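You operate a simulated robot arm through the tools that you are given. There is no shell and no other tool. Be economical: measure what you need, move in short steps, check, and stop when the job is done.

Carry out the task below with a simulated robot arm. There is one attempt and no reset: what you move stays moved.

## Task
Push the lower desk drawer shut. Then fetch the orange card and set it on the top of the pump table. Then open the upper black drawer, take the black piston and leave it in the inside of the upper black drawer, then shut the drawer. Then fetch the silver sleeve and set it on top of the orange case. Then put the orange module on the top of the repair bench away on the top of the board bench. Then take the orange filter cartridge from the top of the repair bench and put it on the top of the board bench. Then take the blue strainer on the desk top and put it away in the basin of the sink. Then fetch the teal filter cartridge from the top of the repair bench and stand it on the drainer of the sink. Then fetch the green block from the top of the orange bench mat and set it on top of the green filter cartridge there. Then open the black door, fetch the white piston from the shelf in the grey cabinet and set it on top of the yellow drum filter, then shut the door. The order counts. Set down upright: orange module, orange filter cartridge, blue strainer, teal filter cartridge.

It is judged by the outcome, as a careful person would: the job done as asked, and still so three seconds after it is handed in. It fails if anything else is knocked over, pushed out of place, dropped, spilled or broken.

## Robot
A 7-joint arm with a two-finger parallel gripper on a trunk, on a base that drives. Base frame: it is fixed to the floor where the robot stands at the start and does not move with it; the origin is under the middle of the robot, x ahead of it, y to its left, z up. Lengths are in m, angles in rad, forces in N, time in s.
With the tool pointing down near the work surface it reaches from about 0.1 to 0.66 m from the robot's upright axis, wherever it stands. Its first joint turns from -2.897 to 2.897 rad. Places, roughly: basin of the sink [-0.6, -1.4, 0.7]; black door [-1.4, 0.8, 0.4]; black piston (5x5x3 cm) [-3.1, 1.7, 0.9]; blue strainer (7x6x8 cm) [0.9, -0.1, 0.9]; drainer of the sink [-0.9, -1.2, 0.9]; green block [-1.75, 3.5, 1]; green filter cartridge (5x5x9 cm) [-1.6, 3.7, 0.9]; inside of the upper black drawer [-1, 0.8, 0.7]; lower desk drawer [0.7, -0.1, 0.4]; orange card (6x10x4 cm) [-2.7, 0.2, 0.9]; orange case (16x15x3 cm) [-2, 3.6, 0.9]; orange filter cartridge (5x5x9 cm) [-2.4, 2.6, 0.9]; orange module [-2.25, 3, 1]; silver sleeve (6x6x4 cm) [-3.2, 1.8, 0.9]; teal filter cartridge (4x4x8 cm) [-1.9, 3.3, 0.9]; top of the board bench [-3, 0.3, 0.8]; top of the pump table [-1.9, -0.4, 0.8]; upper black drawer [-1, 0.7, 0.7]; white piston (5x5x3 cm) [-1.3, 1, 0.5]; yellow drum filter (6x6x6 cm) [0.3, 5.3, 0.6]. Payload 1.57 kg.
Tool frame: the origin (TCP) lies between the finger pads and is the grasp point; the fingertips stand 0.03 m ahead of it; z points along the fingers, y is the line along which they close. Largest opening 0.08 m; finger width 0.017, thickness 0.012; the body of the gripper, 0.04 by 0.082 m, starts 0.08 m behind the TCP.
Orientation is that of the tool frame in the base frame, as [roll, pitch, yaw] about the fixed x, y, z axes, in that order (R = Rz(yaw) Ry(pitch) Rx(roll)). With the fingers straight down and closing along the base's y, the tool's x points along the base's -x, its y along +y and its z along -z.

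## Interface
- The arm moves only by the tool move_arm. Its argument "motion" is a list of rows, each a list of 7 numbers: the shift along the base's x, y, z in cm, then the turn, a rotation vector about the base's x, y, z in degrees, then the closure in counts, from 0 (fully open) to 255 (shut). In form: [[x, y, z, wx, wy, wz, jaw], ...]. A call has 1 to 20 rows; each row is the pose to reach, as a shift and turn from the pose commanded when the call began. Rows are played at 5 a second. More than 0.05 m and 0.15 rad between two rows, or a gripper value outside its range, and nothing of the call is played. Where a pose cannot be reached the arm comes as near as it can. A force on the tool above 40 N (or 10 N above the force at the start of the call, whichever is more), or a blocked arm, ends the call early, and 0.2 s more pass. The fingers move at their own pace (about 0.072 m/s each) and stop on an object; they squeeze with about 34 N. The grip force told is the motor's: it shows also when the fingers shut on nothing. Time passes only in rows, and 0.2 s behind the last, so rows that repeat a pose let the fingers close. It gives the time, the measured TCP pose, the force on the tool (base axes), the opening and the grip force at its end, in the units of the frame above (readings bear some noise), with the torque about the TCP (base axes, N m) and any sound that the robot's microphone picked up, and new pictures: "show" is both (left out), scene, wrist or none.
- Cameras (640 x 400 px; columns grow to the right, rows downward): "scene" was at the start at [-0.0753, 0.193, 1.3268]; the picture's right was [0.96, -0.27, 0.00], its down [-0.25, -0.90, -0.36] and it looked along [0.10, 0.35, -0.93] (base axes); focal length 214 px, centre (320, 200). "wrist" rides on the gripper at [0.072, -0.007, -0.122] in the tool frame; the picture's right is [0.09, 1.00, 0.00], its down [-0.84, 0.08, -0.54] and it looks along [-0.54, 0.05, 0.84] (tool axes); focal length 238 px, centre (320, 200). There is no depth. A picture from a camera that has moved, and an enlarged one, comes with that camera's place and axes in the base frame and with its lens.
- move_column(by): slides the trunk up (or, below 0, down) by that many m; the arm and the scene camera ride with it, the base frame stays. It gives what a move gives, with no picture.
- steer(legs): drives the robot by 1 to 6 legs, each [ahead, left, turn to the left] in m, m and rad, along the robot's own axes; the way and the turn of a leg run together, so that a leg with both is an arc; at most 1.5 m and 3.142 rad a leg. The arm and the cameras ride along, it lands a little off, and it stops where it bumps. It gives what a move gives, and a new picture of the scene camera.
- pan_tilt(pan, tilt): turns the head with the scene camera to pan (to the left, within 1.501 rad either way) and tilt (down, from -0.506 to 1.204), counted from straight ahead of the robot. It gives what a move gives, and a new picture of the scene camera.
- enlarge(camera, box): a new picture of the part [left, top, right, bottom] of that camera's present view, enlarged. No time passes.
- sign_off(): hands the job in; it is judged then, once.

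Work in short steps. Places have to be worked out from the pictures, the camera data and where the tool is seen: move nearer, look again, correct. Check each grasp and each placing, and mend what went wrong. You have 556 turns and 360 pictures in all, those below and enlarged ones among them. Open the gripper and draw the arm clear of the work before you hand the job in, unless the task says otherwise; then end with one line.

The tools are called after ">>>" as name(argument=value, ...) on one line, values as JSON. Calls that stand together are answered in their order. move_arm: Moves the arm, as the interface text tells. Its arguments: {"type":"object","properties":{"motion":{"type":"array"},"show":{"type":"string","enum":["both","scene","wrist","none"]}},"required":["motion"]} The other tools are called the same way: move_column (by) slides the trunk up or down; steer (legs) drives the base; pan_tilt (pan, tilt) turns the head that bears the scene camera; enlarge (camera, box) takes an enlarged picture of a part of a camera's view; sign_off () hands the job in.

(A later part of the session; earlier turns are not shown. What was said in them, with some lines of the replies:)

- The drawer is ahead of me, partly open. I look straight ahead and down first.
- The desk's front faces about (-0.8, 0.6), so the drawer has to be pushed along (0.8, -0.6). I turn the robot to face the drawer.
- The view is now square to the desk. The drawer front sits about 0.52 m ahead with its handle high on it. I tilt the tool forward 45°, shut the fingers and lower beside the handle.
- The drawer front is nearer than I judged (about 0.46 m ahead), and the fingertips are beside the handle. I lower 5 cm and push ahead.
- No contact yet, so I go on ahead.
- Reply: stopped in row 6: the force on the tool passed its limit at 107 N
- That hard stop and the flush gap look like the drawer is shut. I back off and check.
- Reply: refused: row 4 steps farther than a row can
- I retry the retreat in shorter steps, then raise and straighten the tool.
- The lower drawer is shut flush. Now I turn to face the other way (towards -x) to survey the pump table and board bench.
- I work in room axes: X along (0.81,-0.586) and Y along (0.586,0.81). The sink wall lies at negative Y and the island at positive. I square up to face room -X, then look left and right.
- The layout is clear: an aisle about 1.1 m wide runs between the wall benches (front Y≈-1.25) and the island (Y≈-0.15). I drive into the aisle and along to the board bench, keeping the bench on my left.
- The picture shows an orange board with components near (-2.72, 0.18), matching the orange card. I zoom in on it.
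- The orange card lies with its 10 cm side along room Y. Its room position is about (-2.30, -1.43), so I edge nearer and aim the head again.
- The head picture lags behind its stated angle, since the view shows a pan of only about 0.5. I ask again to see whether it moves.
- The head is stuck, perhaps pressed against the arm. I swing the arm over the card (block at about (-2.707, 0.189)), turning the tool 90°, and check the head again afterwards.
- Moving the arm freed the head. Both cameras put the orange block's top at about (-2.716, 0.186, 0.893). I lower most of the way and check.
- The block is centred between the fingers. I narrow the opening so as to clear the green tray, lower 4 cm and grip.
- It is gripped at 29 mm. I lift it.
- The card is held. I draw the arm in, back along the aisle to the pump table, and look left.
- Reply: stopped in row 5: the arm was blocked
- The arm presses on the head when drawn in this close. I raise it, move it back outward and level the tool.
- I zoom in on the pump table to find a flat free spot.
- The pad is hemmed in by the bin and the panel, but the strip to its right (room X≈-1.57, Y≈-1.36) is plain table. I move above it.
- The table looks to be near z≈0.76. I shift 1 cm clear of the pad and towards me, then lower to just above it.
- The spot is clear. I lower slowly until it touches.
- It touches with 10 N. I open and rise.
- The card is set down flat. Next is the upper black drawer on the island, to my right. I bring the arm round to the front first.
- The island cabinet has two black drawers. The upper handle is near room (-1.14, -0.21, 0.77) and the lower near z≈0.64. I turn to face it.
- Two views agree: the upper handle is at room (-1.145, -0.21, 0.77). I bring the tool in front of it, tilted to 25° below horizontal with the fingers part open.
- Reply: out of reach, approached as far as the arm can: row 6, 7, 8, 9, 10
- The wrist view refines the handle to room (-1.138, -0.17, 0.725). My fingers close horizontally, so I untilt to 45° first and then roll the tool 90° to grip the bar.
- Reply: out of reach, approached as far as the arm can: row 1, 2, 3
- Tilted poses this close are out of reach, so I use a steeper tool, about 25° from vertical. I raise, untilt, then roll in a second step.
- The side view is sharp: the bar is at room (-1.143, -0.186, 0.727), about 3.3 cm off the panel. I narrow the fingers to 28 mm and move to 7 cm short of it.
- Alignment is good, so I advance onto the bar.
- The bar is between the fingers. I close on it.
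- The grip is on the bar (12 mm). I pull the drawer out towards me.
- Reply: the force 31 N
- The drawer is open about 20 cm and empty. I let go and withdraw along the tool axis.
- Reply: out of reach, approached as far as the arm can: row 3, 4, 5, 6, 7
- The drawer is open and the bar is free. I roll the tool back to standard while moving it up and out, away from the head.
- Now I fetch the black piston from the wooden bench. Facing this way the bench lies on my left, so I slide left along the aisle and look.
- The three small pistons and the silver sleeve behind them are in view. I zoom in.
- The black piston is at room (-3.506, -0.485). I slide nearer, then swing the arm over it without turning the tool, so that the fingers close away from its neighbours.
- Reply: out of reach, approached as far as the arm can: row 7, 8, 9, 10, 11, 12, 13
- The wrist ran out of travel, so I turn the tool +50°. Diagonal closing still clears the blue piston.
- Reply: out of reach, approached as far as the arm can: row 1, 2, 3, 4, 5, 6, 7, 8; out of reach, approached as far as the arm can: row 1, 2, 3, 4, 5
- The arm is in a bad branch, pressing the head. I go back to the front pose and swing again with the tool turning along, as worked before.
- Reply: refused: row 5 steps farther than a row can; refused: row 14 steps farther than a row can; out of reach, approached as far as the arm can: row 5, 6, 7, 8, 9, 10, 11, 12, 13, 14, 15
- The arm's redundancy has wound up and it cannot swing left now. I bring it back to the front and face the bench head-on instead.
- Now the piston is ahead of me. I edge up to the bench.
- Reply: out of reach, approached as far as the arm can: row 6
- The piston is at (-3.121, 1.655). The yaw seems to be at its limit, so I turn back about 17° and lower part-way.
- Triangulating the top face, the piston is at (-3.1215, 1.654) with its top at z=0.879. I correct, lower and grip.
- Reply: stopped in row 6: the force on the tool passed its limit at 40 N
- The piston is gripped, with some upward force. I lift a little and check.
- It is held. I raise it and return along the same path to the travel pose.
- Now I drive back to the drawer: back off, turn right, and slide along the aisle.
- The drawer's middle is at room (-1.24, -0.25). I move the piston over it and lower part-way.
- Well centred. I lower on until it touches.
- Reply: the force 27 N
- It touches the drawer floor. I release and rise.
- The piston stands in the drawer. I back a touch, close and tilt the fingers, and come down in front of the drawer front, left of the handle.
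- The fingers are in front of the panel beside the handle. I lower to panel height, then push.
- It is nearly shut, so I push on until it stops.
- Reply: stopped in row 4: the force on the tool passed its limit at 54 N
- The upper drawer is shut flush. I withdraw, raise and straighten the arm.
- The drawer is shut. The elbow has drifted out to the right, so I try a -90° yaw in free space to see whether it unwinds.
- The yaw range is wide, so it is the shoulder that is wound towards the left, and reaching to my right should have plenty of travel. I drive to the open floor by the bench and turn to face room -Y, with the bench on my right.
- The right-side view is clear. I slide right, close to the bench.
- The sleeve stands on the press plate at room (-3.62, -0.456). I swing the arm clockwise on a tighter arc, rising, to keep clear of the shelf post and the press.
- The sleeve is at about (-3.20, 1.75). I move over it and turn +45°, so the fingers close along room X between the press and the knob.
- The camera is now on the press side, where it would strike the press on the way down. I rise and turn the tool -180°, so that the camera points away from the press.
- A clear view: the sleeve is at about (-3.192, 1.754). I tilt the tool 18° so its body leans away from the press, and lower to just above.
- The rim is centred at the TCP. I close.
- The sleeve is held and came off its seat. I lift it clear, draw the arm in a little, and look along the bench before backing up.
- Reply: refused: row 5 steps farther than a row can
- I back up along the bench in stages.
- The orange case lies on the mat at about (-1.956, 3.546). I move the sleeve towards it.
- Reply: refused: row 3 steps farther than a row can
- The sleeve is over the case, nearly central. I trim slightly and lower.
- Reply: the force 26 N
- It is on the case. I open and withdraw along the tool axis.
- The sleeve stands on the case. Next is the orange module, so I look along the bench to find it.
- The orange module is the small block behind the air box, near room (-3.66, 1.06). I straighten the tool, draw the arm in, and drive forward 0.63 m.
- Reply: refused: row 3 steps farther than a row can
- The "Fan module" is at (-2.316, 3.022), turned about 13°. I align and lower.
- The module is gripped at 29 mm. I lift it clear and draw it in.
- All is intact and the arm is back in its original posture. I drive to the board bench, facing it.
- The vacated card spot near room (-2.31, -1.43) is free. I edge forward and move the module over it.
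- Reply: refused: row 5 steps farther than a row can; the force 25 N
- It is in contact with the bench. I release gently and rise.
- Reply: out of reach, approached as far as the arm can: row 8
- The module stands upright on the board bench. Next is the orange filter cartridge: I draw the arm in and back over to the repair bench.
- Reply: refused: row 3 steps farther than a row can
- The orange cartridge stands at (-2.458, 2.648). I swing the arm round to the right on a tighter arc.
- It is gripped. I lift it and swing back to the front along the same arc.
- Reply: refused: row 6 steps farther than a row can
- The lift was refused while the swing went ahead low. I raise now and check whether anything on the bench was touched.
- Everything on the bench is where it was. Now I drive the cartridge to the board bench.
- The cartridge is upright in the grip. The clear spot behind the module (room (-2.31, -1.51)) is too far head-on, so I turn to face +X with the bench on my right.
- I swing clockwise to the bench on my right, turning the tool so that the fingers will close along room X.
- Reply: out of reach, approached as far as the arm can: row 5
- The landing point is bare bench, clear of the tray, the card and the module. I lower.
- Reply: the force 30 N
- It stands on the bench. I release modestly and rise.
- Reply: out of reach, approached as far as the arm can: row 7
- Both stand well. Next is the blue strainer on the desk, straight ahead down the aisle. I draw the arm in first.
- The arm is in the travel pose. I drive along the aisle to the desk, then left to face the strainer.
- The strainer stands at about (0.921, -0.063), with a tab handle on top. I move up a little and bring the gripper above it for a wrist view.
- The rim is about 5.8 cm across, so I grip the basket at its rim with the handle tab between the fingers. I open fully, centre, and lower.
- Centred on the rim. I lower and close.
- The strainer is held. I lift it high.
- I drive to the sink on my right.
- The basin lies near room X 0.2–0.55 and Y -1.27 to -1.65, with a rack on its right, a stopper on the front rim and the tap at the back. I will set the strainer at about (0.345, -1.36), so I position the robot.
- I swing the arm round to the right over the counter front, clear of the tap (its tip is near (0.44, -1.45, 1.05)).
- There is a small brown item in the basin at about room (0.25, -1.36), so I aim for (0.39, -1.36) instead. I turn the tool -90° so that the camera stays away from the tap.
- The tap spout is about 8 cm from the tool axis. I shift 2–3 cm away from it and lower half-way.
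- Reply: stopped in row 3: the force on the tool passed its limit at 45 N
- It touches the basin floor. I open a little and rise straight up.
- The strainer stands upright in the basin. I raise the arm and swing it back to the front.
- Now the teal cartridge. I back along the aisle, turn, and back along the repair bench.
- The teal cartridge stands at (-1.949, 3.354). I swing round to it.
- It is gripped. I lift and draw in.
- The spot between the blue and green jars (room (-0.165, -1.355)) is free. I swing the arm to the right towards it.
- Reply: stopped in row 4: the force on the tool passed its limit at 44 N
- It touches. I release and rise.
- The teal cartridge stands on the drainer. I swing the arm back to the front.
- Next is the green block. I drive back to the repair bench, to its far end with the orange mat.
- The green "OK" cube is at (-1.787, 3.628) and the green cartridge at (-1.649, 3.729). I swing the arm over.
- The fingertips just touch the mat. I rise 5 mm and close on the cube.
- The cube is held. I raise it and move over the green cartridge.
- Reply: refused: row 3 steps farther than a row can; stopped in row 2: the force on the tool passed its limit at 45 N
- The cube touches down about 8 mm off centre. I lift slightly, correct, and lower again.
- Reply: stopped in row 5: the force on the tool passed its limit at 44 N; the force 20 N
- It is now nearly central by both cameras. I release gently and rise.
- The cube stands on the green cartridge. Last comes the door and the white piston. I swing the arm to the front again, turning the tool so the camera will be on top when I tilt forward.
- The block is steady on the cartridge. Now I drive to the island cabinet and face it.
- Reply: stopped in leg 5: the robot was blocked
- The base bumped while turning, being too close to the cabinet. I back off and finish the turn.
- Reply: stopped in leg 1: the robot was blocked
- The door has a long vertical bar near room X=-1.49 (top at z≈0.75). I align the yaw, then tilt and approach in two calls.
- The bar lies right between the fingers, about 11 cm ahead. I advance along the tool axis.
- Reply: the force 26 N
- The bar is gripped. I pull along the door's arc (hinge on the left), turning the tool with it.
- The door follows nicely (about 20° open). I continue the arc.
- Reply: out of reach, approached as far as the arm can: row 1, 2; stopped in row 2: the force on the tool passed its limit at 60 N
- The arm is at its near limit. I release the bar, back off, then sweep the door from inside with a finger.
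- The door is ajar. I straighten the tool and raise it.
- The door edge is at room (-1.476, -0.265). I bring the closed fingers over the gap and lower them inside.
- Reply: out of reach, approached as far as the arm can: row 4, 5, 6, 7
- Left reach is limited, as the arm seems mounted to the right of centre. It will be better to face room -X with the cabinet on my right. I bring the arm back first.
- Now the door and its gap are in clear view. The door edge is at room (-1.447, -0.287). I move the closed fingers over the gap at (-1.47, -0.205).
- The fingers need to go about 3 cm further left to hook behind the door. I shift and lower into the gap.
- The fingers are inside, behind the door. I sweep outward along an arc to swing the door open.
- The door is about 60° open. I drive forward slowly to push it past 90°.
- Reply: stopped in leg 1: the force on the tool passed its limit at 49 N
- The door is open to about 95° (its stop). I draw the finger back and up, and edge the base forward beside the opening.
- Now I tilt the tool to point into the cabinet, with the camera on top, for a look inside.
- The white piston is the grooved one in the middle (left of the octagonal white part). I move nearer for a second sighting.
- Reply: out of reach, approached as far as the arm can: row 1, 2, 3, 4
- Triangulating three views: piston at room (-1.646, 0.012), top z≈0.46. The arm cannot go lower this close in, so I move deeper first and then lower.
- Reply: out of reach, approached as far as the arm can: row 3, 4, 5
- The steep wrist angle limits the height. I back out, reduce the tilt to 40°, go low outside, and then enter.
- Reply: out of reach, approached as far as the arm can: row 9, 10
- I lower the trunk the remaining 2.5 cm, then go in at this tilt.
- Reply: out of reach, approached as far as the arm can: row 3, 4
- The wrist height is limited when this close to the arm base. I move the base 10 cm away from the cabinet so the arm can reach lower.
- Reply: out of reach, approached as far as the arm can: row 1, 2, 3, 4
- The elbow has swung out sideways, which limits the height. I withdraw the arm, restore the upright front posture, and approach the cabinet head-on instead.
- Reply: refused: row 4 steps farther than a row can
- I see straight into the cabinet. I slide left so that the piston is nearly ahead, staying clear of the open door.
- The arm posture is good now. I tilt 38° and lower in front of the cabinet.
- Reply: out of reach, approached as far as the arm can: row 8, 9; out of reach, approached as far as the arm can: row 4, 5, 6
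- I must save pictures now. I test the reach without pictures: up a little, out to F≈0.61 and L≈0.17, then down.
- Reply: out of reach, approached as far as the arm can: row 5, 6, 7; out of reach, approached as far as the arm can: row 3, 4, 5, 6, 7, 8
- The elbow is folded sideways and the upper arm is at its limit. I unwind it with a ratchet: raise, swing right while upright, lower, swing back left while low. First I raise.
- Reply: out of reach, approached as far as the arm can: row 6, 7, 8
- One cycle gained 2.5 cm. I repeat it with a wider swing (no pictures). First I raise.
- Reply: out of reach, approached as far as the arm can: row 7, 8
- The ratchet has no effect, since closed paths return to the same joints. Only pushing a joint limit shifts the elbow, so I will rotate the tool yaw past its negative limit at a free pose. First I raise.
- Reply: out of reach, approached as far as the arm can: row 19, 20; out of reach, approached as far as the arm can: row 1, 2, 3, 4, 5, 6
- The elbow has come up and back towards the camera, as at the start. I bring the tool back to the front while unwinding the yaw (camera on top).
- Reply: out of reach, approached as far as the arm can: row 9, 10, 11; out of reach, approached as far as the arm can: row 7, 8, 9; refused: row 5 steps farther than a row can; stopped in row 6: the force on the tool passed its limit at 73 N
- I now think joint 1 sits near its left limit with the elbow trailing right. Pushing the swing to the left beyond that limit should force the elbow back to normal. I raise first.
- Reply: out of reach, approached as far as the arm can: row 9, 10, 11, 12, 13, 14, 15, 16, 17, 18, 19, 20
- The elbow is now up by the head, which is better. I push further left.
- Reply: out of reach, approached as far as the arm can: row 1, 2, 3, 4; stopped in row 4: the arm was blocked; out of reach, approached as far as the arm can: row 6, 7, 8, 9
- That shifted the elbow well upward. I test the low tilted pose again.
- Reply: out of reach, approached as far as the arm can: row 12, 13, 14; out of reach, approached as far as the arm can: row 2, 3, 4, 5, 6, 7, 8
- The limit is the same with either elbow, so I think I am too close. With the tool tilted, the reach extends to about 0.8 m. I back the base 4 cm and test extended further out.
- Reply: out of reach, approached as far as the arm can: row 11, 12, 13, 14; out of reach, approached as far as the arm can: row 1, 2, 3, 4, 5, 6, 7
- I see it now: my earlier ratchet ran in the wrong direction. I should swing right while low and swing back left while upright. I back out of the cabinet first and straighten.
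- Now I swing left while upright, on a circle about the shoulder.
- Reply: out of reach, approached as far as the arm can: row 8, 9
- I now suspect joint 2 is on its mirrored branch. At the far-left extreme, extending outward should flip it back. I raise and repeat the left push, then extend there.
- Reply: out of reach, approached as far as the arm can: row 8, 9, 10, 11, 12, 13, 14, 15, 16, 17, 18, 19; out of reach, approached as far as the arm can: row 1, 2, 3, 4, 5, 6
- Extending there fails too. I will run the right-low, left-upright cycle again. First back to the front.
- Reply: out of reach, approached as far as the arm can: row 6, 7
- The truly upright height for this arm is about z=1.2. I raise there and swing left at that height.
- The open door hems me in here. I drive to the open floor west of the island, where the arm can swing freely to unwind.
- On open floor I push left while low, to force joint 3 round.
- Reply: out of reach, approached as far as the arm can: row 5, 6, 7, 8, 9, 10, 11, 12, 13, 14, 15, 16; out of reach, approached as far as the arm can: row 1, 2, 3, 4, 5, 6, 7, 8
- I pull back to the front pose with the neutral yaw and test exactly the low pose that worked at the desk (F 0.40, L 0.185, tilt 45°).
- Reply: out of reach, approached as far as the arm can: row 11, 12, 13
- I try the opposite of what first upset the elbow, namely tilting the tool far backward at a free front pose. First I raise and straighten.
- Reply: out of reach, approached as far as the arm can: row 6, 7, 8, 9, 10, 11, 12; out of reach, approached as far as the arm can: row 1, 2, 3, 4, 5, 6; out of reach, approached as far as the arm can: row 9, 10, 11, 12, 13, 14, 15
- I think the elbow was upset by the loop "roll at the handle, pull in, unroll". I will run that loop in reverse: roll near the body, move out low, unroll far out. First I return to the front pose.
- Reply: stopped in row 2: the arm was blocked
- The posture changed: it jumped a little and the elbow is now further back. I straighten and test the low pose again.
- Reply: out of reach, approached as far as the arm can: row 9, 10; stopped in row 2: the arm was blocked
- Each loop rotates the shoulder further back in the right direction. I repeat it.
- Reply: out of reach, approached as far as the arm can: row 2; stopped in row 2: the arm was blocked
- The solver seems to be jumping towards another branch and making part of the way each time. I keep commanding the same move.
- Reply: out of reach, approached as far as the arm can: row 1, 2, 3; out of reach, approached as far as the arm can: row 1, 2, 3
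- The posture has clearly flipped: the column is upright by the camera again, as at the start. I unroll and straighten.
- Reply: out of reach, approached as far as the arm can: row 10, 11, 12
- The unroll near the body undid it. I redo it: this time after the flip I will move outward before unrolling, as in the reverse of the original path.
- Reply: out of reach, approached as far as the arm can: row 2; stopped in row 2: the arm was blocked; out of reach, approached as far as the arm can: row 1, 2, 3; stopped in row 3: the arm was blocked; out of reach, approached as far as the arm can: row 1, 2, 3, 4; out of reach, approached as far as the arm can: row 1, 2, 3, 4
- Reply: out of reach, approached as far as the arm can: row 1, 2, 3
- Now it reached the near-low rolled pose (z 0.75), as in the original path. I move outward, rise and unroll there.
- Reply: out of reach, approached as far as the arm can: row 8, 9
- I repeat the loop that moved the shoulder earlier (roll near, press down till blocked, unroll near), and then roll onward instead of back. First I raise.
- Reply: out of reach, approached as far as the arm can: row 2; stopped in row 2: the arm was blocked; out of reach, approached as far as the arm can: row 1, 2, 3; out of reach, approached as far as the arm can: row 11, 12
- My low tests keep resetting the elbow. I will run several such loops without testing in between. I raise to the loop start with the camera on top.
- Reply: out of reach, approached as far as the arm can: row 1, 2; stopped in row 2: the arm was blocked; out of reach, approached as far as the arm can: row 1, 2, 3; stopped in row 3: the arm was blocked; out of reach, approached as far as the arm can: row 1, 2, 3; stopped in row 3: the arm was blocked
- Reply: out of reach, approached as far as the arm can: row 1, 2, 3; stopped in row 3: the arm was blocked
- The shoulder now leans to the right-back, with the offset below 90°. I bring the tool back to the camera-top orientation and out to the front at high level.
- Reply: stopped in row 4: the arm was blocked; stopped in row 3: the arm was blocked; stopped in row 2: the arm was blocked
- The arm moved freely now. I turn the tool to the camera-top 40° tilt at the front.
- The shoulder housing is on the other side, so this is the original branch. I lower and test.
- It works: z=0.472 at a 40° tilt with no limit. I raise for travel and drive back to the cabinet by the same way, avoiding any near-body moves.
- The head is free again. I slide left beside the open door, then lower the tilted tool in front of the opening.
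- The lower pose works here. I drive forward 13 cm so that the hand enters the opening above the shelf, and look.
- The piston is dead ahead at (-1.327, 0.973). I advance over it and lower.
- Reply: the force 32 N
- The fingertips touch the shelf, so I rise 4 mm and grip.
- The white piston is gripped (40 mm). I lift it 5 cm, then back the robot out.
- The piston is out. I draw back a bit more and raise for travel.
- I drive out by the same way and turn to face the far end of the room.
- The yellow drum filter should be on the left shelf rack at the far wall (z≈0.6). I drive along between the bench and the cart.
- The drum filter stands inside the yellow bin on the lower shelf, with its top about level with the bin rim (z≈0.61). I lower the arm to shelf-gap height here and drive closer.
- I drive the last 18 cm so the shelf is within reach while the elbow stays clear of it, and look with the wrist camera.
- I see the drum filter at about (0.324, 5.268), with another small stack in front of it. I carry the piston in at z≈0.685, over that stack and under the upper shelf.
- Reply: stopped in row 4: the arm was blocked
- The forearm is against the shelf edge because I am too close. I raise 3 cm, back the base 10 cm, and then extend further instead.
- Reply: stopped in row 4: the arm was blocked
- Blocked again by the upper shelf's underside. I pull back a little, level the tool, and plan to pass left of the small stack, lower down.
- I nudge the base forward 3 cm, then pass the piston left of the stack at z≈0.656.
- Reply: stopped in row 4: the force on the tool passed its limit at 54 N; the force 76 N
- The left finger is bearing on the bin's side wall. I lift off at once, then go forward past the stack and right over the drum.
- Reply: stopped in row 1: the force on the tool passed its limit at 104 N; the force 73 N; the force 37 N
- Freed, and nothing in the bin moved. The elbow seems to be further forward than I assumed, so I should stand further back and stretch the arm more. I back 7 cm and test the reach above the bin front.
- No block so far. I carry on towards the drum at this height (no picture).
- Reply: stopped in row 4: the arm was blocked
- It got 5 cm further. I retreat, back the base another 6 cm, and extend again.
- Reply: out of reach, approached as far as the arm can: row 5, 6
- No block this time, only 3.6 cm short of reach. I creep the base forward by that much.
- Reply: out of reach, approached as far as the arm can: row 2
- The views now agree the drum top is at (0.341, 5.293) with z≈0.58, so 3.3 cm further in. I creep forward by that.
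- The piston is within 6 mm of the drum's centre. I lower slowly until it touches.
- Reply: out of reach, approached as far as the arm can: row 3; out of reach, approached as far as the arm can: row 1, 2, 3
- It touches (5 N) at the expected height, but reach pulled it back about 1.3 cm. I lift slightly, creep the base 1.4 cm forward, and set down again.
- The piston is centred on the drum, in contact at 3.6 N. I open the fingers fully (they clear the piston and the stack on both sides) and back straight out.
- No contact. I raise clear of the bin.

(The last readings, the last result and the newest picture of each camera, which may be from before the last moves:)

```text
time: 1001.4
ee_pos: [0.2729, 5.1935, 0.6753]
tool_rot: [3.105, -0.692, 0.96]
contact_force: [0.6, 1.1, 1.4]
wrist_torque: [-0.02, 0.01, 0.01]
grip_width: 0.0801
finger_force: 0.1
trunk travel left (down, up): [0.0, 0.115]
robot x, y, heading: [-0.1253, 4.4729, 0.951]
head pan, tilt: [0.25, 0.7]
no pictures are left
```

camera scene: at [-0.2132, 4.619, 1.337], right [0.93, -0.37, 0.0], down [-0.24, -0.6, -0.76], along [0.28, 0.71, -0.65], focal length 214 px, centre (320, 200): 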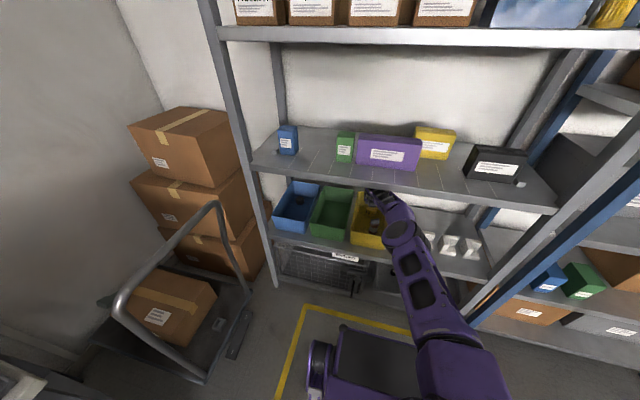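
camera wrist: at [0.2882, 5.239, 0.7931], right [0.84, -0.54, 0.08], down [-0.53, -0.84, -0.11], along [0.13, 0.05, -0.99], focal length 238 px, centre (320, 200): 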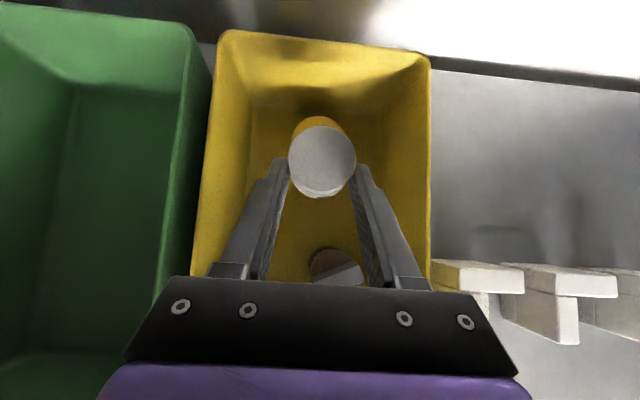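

>>> steer(legs=[[-0.35, 0, -0.005]])

>>> move_arm(motion=[[-2.6, -3.6, 0.5, 0, 0, 0, 100], [-5.2, -7.3, 1, 0, 0, 0, 200], [-7.8, -10.9, 1.5, 0, 0, 0, 255], [-10.4, -14.5, 2, 0, 0, 0, 255], [-13, -18.1, 2.5, 0, 0, 0, 255], [-15.6, -21.8, 3, 0, 0, 0, 255]], show="none")

```text
time: 1003.6
ee_pos: [0.0714, 4.9084, 0.6807]
tool_rot: [3.107, -0.697, 0.952]
contact_force: [0.0, -0.4, 0.2]
wrist_torque: [-0.02, -0.01, 0.0]
grip_width: 0.08
finger_force: 0.1
trunk travel left (down, up): [0.0, 0.115]
robot x, y, heading: [-0.3263, 4.1893, 0.942]
head pan, tilt: [0.25, 0.7]
```

```text
time: 1005.0
ee_pos: [-0.0849, 4.6905, 0.7101]
tool_rot: [3.108, -0.699, 0.951]
contact_force: [-0.5, 0.0, -0.7]
wrist_torque: [-0.05, 0.01, -0.01]
grip_width: 0.0
finger_force: 21.2
trunk travel left (down, up): [0.0, 0.115]
robot x, y, heading: [-0.3241, 4.1852, 0.944]
head pan, tilt: [0.25, 0.7]
no pictures are left
```

I drive back towards the open door: straight back along the bench, then turn to face room +X, and slide towards the aisle.

>>> steer(legs=[[-1.3, 0.08, 0], [-1.3, 0, 0], [-0.65, 0, 0], [0, 0, -1.571], [0, -0.5, 0]])

```text
time: 1029.8
ee_pos: [-2.1443, 0.9696, 0.7107]
tool_rot: [3.107, -0.697, -0.646]
contact_force: [-0.2, -0.1, 0.1]
wrist_torque: [0.0, 0.02, 0.01]
grip_width: 0.0
finger_force: 21.2
trunk travel left (down, up): [0.0, 0.115]
robot x, y, heading: [-2.6415, 1.2237, -0.657]
head pan, tilt: [0.25, 0.7]
```

I draw the hand in to F≈0.44 and then move the base to about room (-2.33, -0.40), just west of the open door.

>>> move_arm(motion=[[-3.2, 2.4, 0, 0, 0, 0, 255], [-6.4, 4.9, 0, 0, 0, 0, 255], [-9, 7, 0, 0, 0, 0, 255]], show="none")

>>> steer(legs=[[0, 0, 0.031], [0.3, 0.156, 0]])

```text
time: 1030.6
ee_pos: [-2.2337, 1.0402, 0.7096]
tool_rot: [3.109, -0.699, -0.647]
contact_force: [0.2, -0.2, 0.0]
wrist_torque: [0.02, -0.01, 0.01]
grip_width: 0.0
finger_force: 21.2
trunk travel left (down, up): [0.0, 0.115]
robot x, y, heading: [-2.6387, 1.2261, -0.656]
head pan, tilt: [0.25, 0.7]
no pictures are left
```

```text
time: 1033.2
ee_pos: [-1.894, 1.0031, 0.7099]
tool_rot: [3.106, -0.696, -0.614]
contact_force: [-0.4, -0.4, 0.1]
wrist_torque: [0.04, 0.0, -0.02]
grip_width: 0.0
finger_force: 21.7
trunk travel left (down, up): [0.0, 0.115]
robot x, y, heading: [-2.3052, 1.1747, -0.628]
head pan, tilt: [0.25, 0.7]
```

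>>> move_arm(motion=[[-2.9, -4, 0, 0, 0, 0, 255], [-5.7, -7.9, -1, 0, 0, 0, 255]], show="none")

>>> steer(legs=[[0.21, 0, 0]])

```text
time: 1033.8
ee_pos: [-1.9512, 0.9236, 0.6999]
tool_rot: [3.107, -0.697, -0.614]
contact_force: [0.4, 1.5, -0.3]
wrist_torque: [-0.05, 0.01, -0.01]
grip_width: 0.0002
finger_force: 21.7
trunk travel left (down, up): [0.0, 0.115]
robot x, y, heading: [-2.3052, 1.174, -0.623]
head pan, tilt: [0.25, 0.7]
no pictures are left
```

```text
time: 1035.5
ee_pos: [-1.7804, 0.8004, 0.6992]
tool_rot: [3.108, -0.696, -0.615]
contact_force: [0.2, 0.4, 0.2]
wrist_torque: [-0.01, 0.01, -0.01]
grip_width: 0.0
finger_force: 20.9
trunk travel left (down, up): [0.0, 0.115]
robot x, y, heading: [-2.1326, 1.0512, -0.622]
head pan, tilt: [0.25, 0.7]
```

The finger is just off the door's outer face. I push along the closing arc.

>>> move_arm(motion=[[3.4, -2.5, 0, 0, 0, 0, 255], [7.2, -5.6, 0, 0, 0, 0, 255], [10.2, -7, 0, 0, 0, 0, 255], [13.2, -8.2, 0, 0, 0, 0, 255], [16.3, -8.8, 0, 0, 0, 0, 255], [19.5, -9.2, 0, 0, 0, 0, 255]], show="none")

```text
time: 1036.9
ee_pos: [-1.5839, 0.7081, 0.7002]
tool_rot: [3.106, -0.699, -0.614]
contact_force: [-0.5, 0.1, 0.4]
wrist_torque: [0.05, 0.02, 0.03]
grip_width: 0.0001
finger_force: 21.6
trunk travel left (down, up): [0.0, 0.115]
robot x, y, heading: [-2.1365, 1.0491, -0.623]
head pan, tilt: [0.25, 0.7]
no pictures are left
```

>>> move_arm(motion=[[3.3, 0.2, 0, 0, 0, 0, 255], [6.6, 0.5, 0, 0, 0, 0, 255], [9.8, 1.6, 0, 0, 0, 0, 255], [12.7, 2.7, 0, 0, 0, 0, 255], [14.6, 3.8, 0, 0, 0, 0, 255], [16.3, 5, 0, 0, 0, 0, 255]], show="none")

```text
time: 1038.3
ee_pos: [-1.422, 0.7597, 0.7001]
tool_rot: [3.107, -0.697, -0.613]
contact_force: [-0.1, -0.3, 0.4]
wrist_torque: [0.01, -0.03, 0.01]
grip_width: 0.0002
finger_force: 21.2
trunk travel left (down, up): [0.0, 0.115]
robot x, y, heading: [-2.1373, 1.0508, -0.623]
head pan, tilt: [0.25, 0.7]
no pictures are left
```

>>> move_arm(motion=[[0.7, 1, 0, 0, 0, 0, 255], [1.4, 1.9, 0, 0, 0, 0, 255], [2.1, 2.9, 0, 0, 0, 0, 255], [2.8, 3.9, 0, 0, 0, 0, 255], [3.5, 4.9, 0, 0, 0, 0, 255], [4.2, 5.8, 0, 0, 0, 0, 255]], show="none")

```text
time: 1039.0
ee_pos: [-1.4124, 0.7696, 0.6972]
tool_rot: [3.093, -0.695, -0.621]
contact_force: [-0.1, -4.0, -1.0]
wrist_torque: [0.28, -0.05, 0.11]
grip_width: 0.0
finger_force: 21.4
trunk travel left (down, up): [0.0, 0.115]
robot x, y, heading: [-2.1393, 1.0494, -0.629]
head pan, tilt: [0.25, 0.7]
stopped in row 3: the force on the tool passed its limit at 48 N (the readings are from after the stop); the commanded pose is now the measured one
no pictures are left
```

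A firm stop occurs where the hand's side meets the closed door plane, so the door is shut. I back off and press once more nearer the free edge to make sure.

>>> move_arm(motion=[[-1.2, -1.6, 0, 0, 0, 0, 255], [0.2, -2.6, 0, 0, 0, 0, 255], [1.6, -3.6, 0, 0, 0, 0, 255], [2.3, -2.6, 0, 0, 0, 0, 255], [3, -1.6, 0, 0, 0, 0, 255], [3.6, -0.7, 0, 0, 0, 0, 255], [4.2, 0.2, 0, 0, 0, 0, 255]], show="none")

```text
time: 1040.3
ee_pos: [-1.3844, 0.7476, 0.6967]
tool_rot: [3.081, -0.693, -0.624]
contact_force: [-0.9, -3.1, -0.9]
wrist_torque: [0.38, -0.09, 0.16]
grip_width: 0.0004
finger_force: 21.7
trunk travel left (down, up): [0.0, 0.115]
robot x, y, heading: [-2.1315, 1.0523, -0.629]
head pan, tilt: [0.25, 0.7]
stopped in row 6: the force on the tool passed its limit at 50 N (the readings are from after the stop); the commanded pose is now the measured one
no pictures are left
```

The stop is at the same plane, so the door is shut and flat. I withdraw the arm clear and open the gripper.

>>> move_arm(motion=[[-2, -2.7, 0, 0, 0, 0, 255], [-4.2, -5.6, 0, 0, 0, 0, 200], [-7, -7.5, 1, 0, 0, 0, 100], [-10.5, -8, 3, 0, 0, 0, 0], [-14, -7, 6, 0, 0, 0, 0], [-17, -5.5, 9.5, 0, 0, 0, 0]], show="none")

>>> steer(legs=[[-0.35, 0, 0]])

```text
time: 1041.7
ee_pos: [-1.5546, 0.6949, 0.7915]
tool_rot: [3.081, -0.694, -0.623]
contact_force: [0.6, -0.1, 0.6]
wrist_torque: [-0.01, -0.02, 0.0]
grip_width: 0.08
finger_force: 0.0
trunk travel left (down, up): [0.0, 0.115]
robot x, y, heading: [-2.1393, 1.0484, -0.626]
head pan, tilt: [0.25, 0.7]
no pictures are left
```

```text
time: 1044.0
ee_pos: [-1.836, 0.9016, 0.7916]
tool_rot: [3.08, -0.692, -0.621]
contact_force: [-0.6, -0.5, 0.2]
wrist_torque: [0.01, -0.01, -0.01]
grip_width: 0.0801
finger_force: 0.0
trunk travel left (down, up): [0.0, 0.115]
robot x, y, heading: [-2.4231, 1.2565, -0.623]
head pan, tilt: [0.25, 0.7]
```

All ten steps have been carried out in order, the arm is clear and the gripper is open. I hand the job in.

>>> sign_off()

```text
The job is handed in.
```

I carried out all ten steps in order and handed the job in. The pictures ran out before the end, so the white piston's final placement and the door shutting were judged from position and force readings alone.
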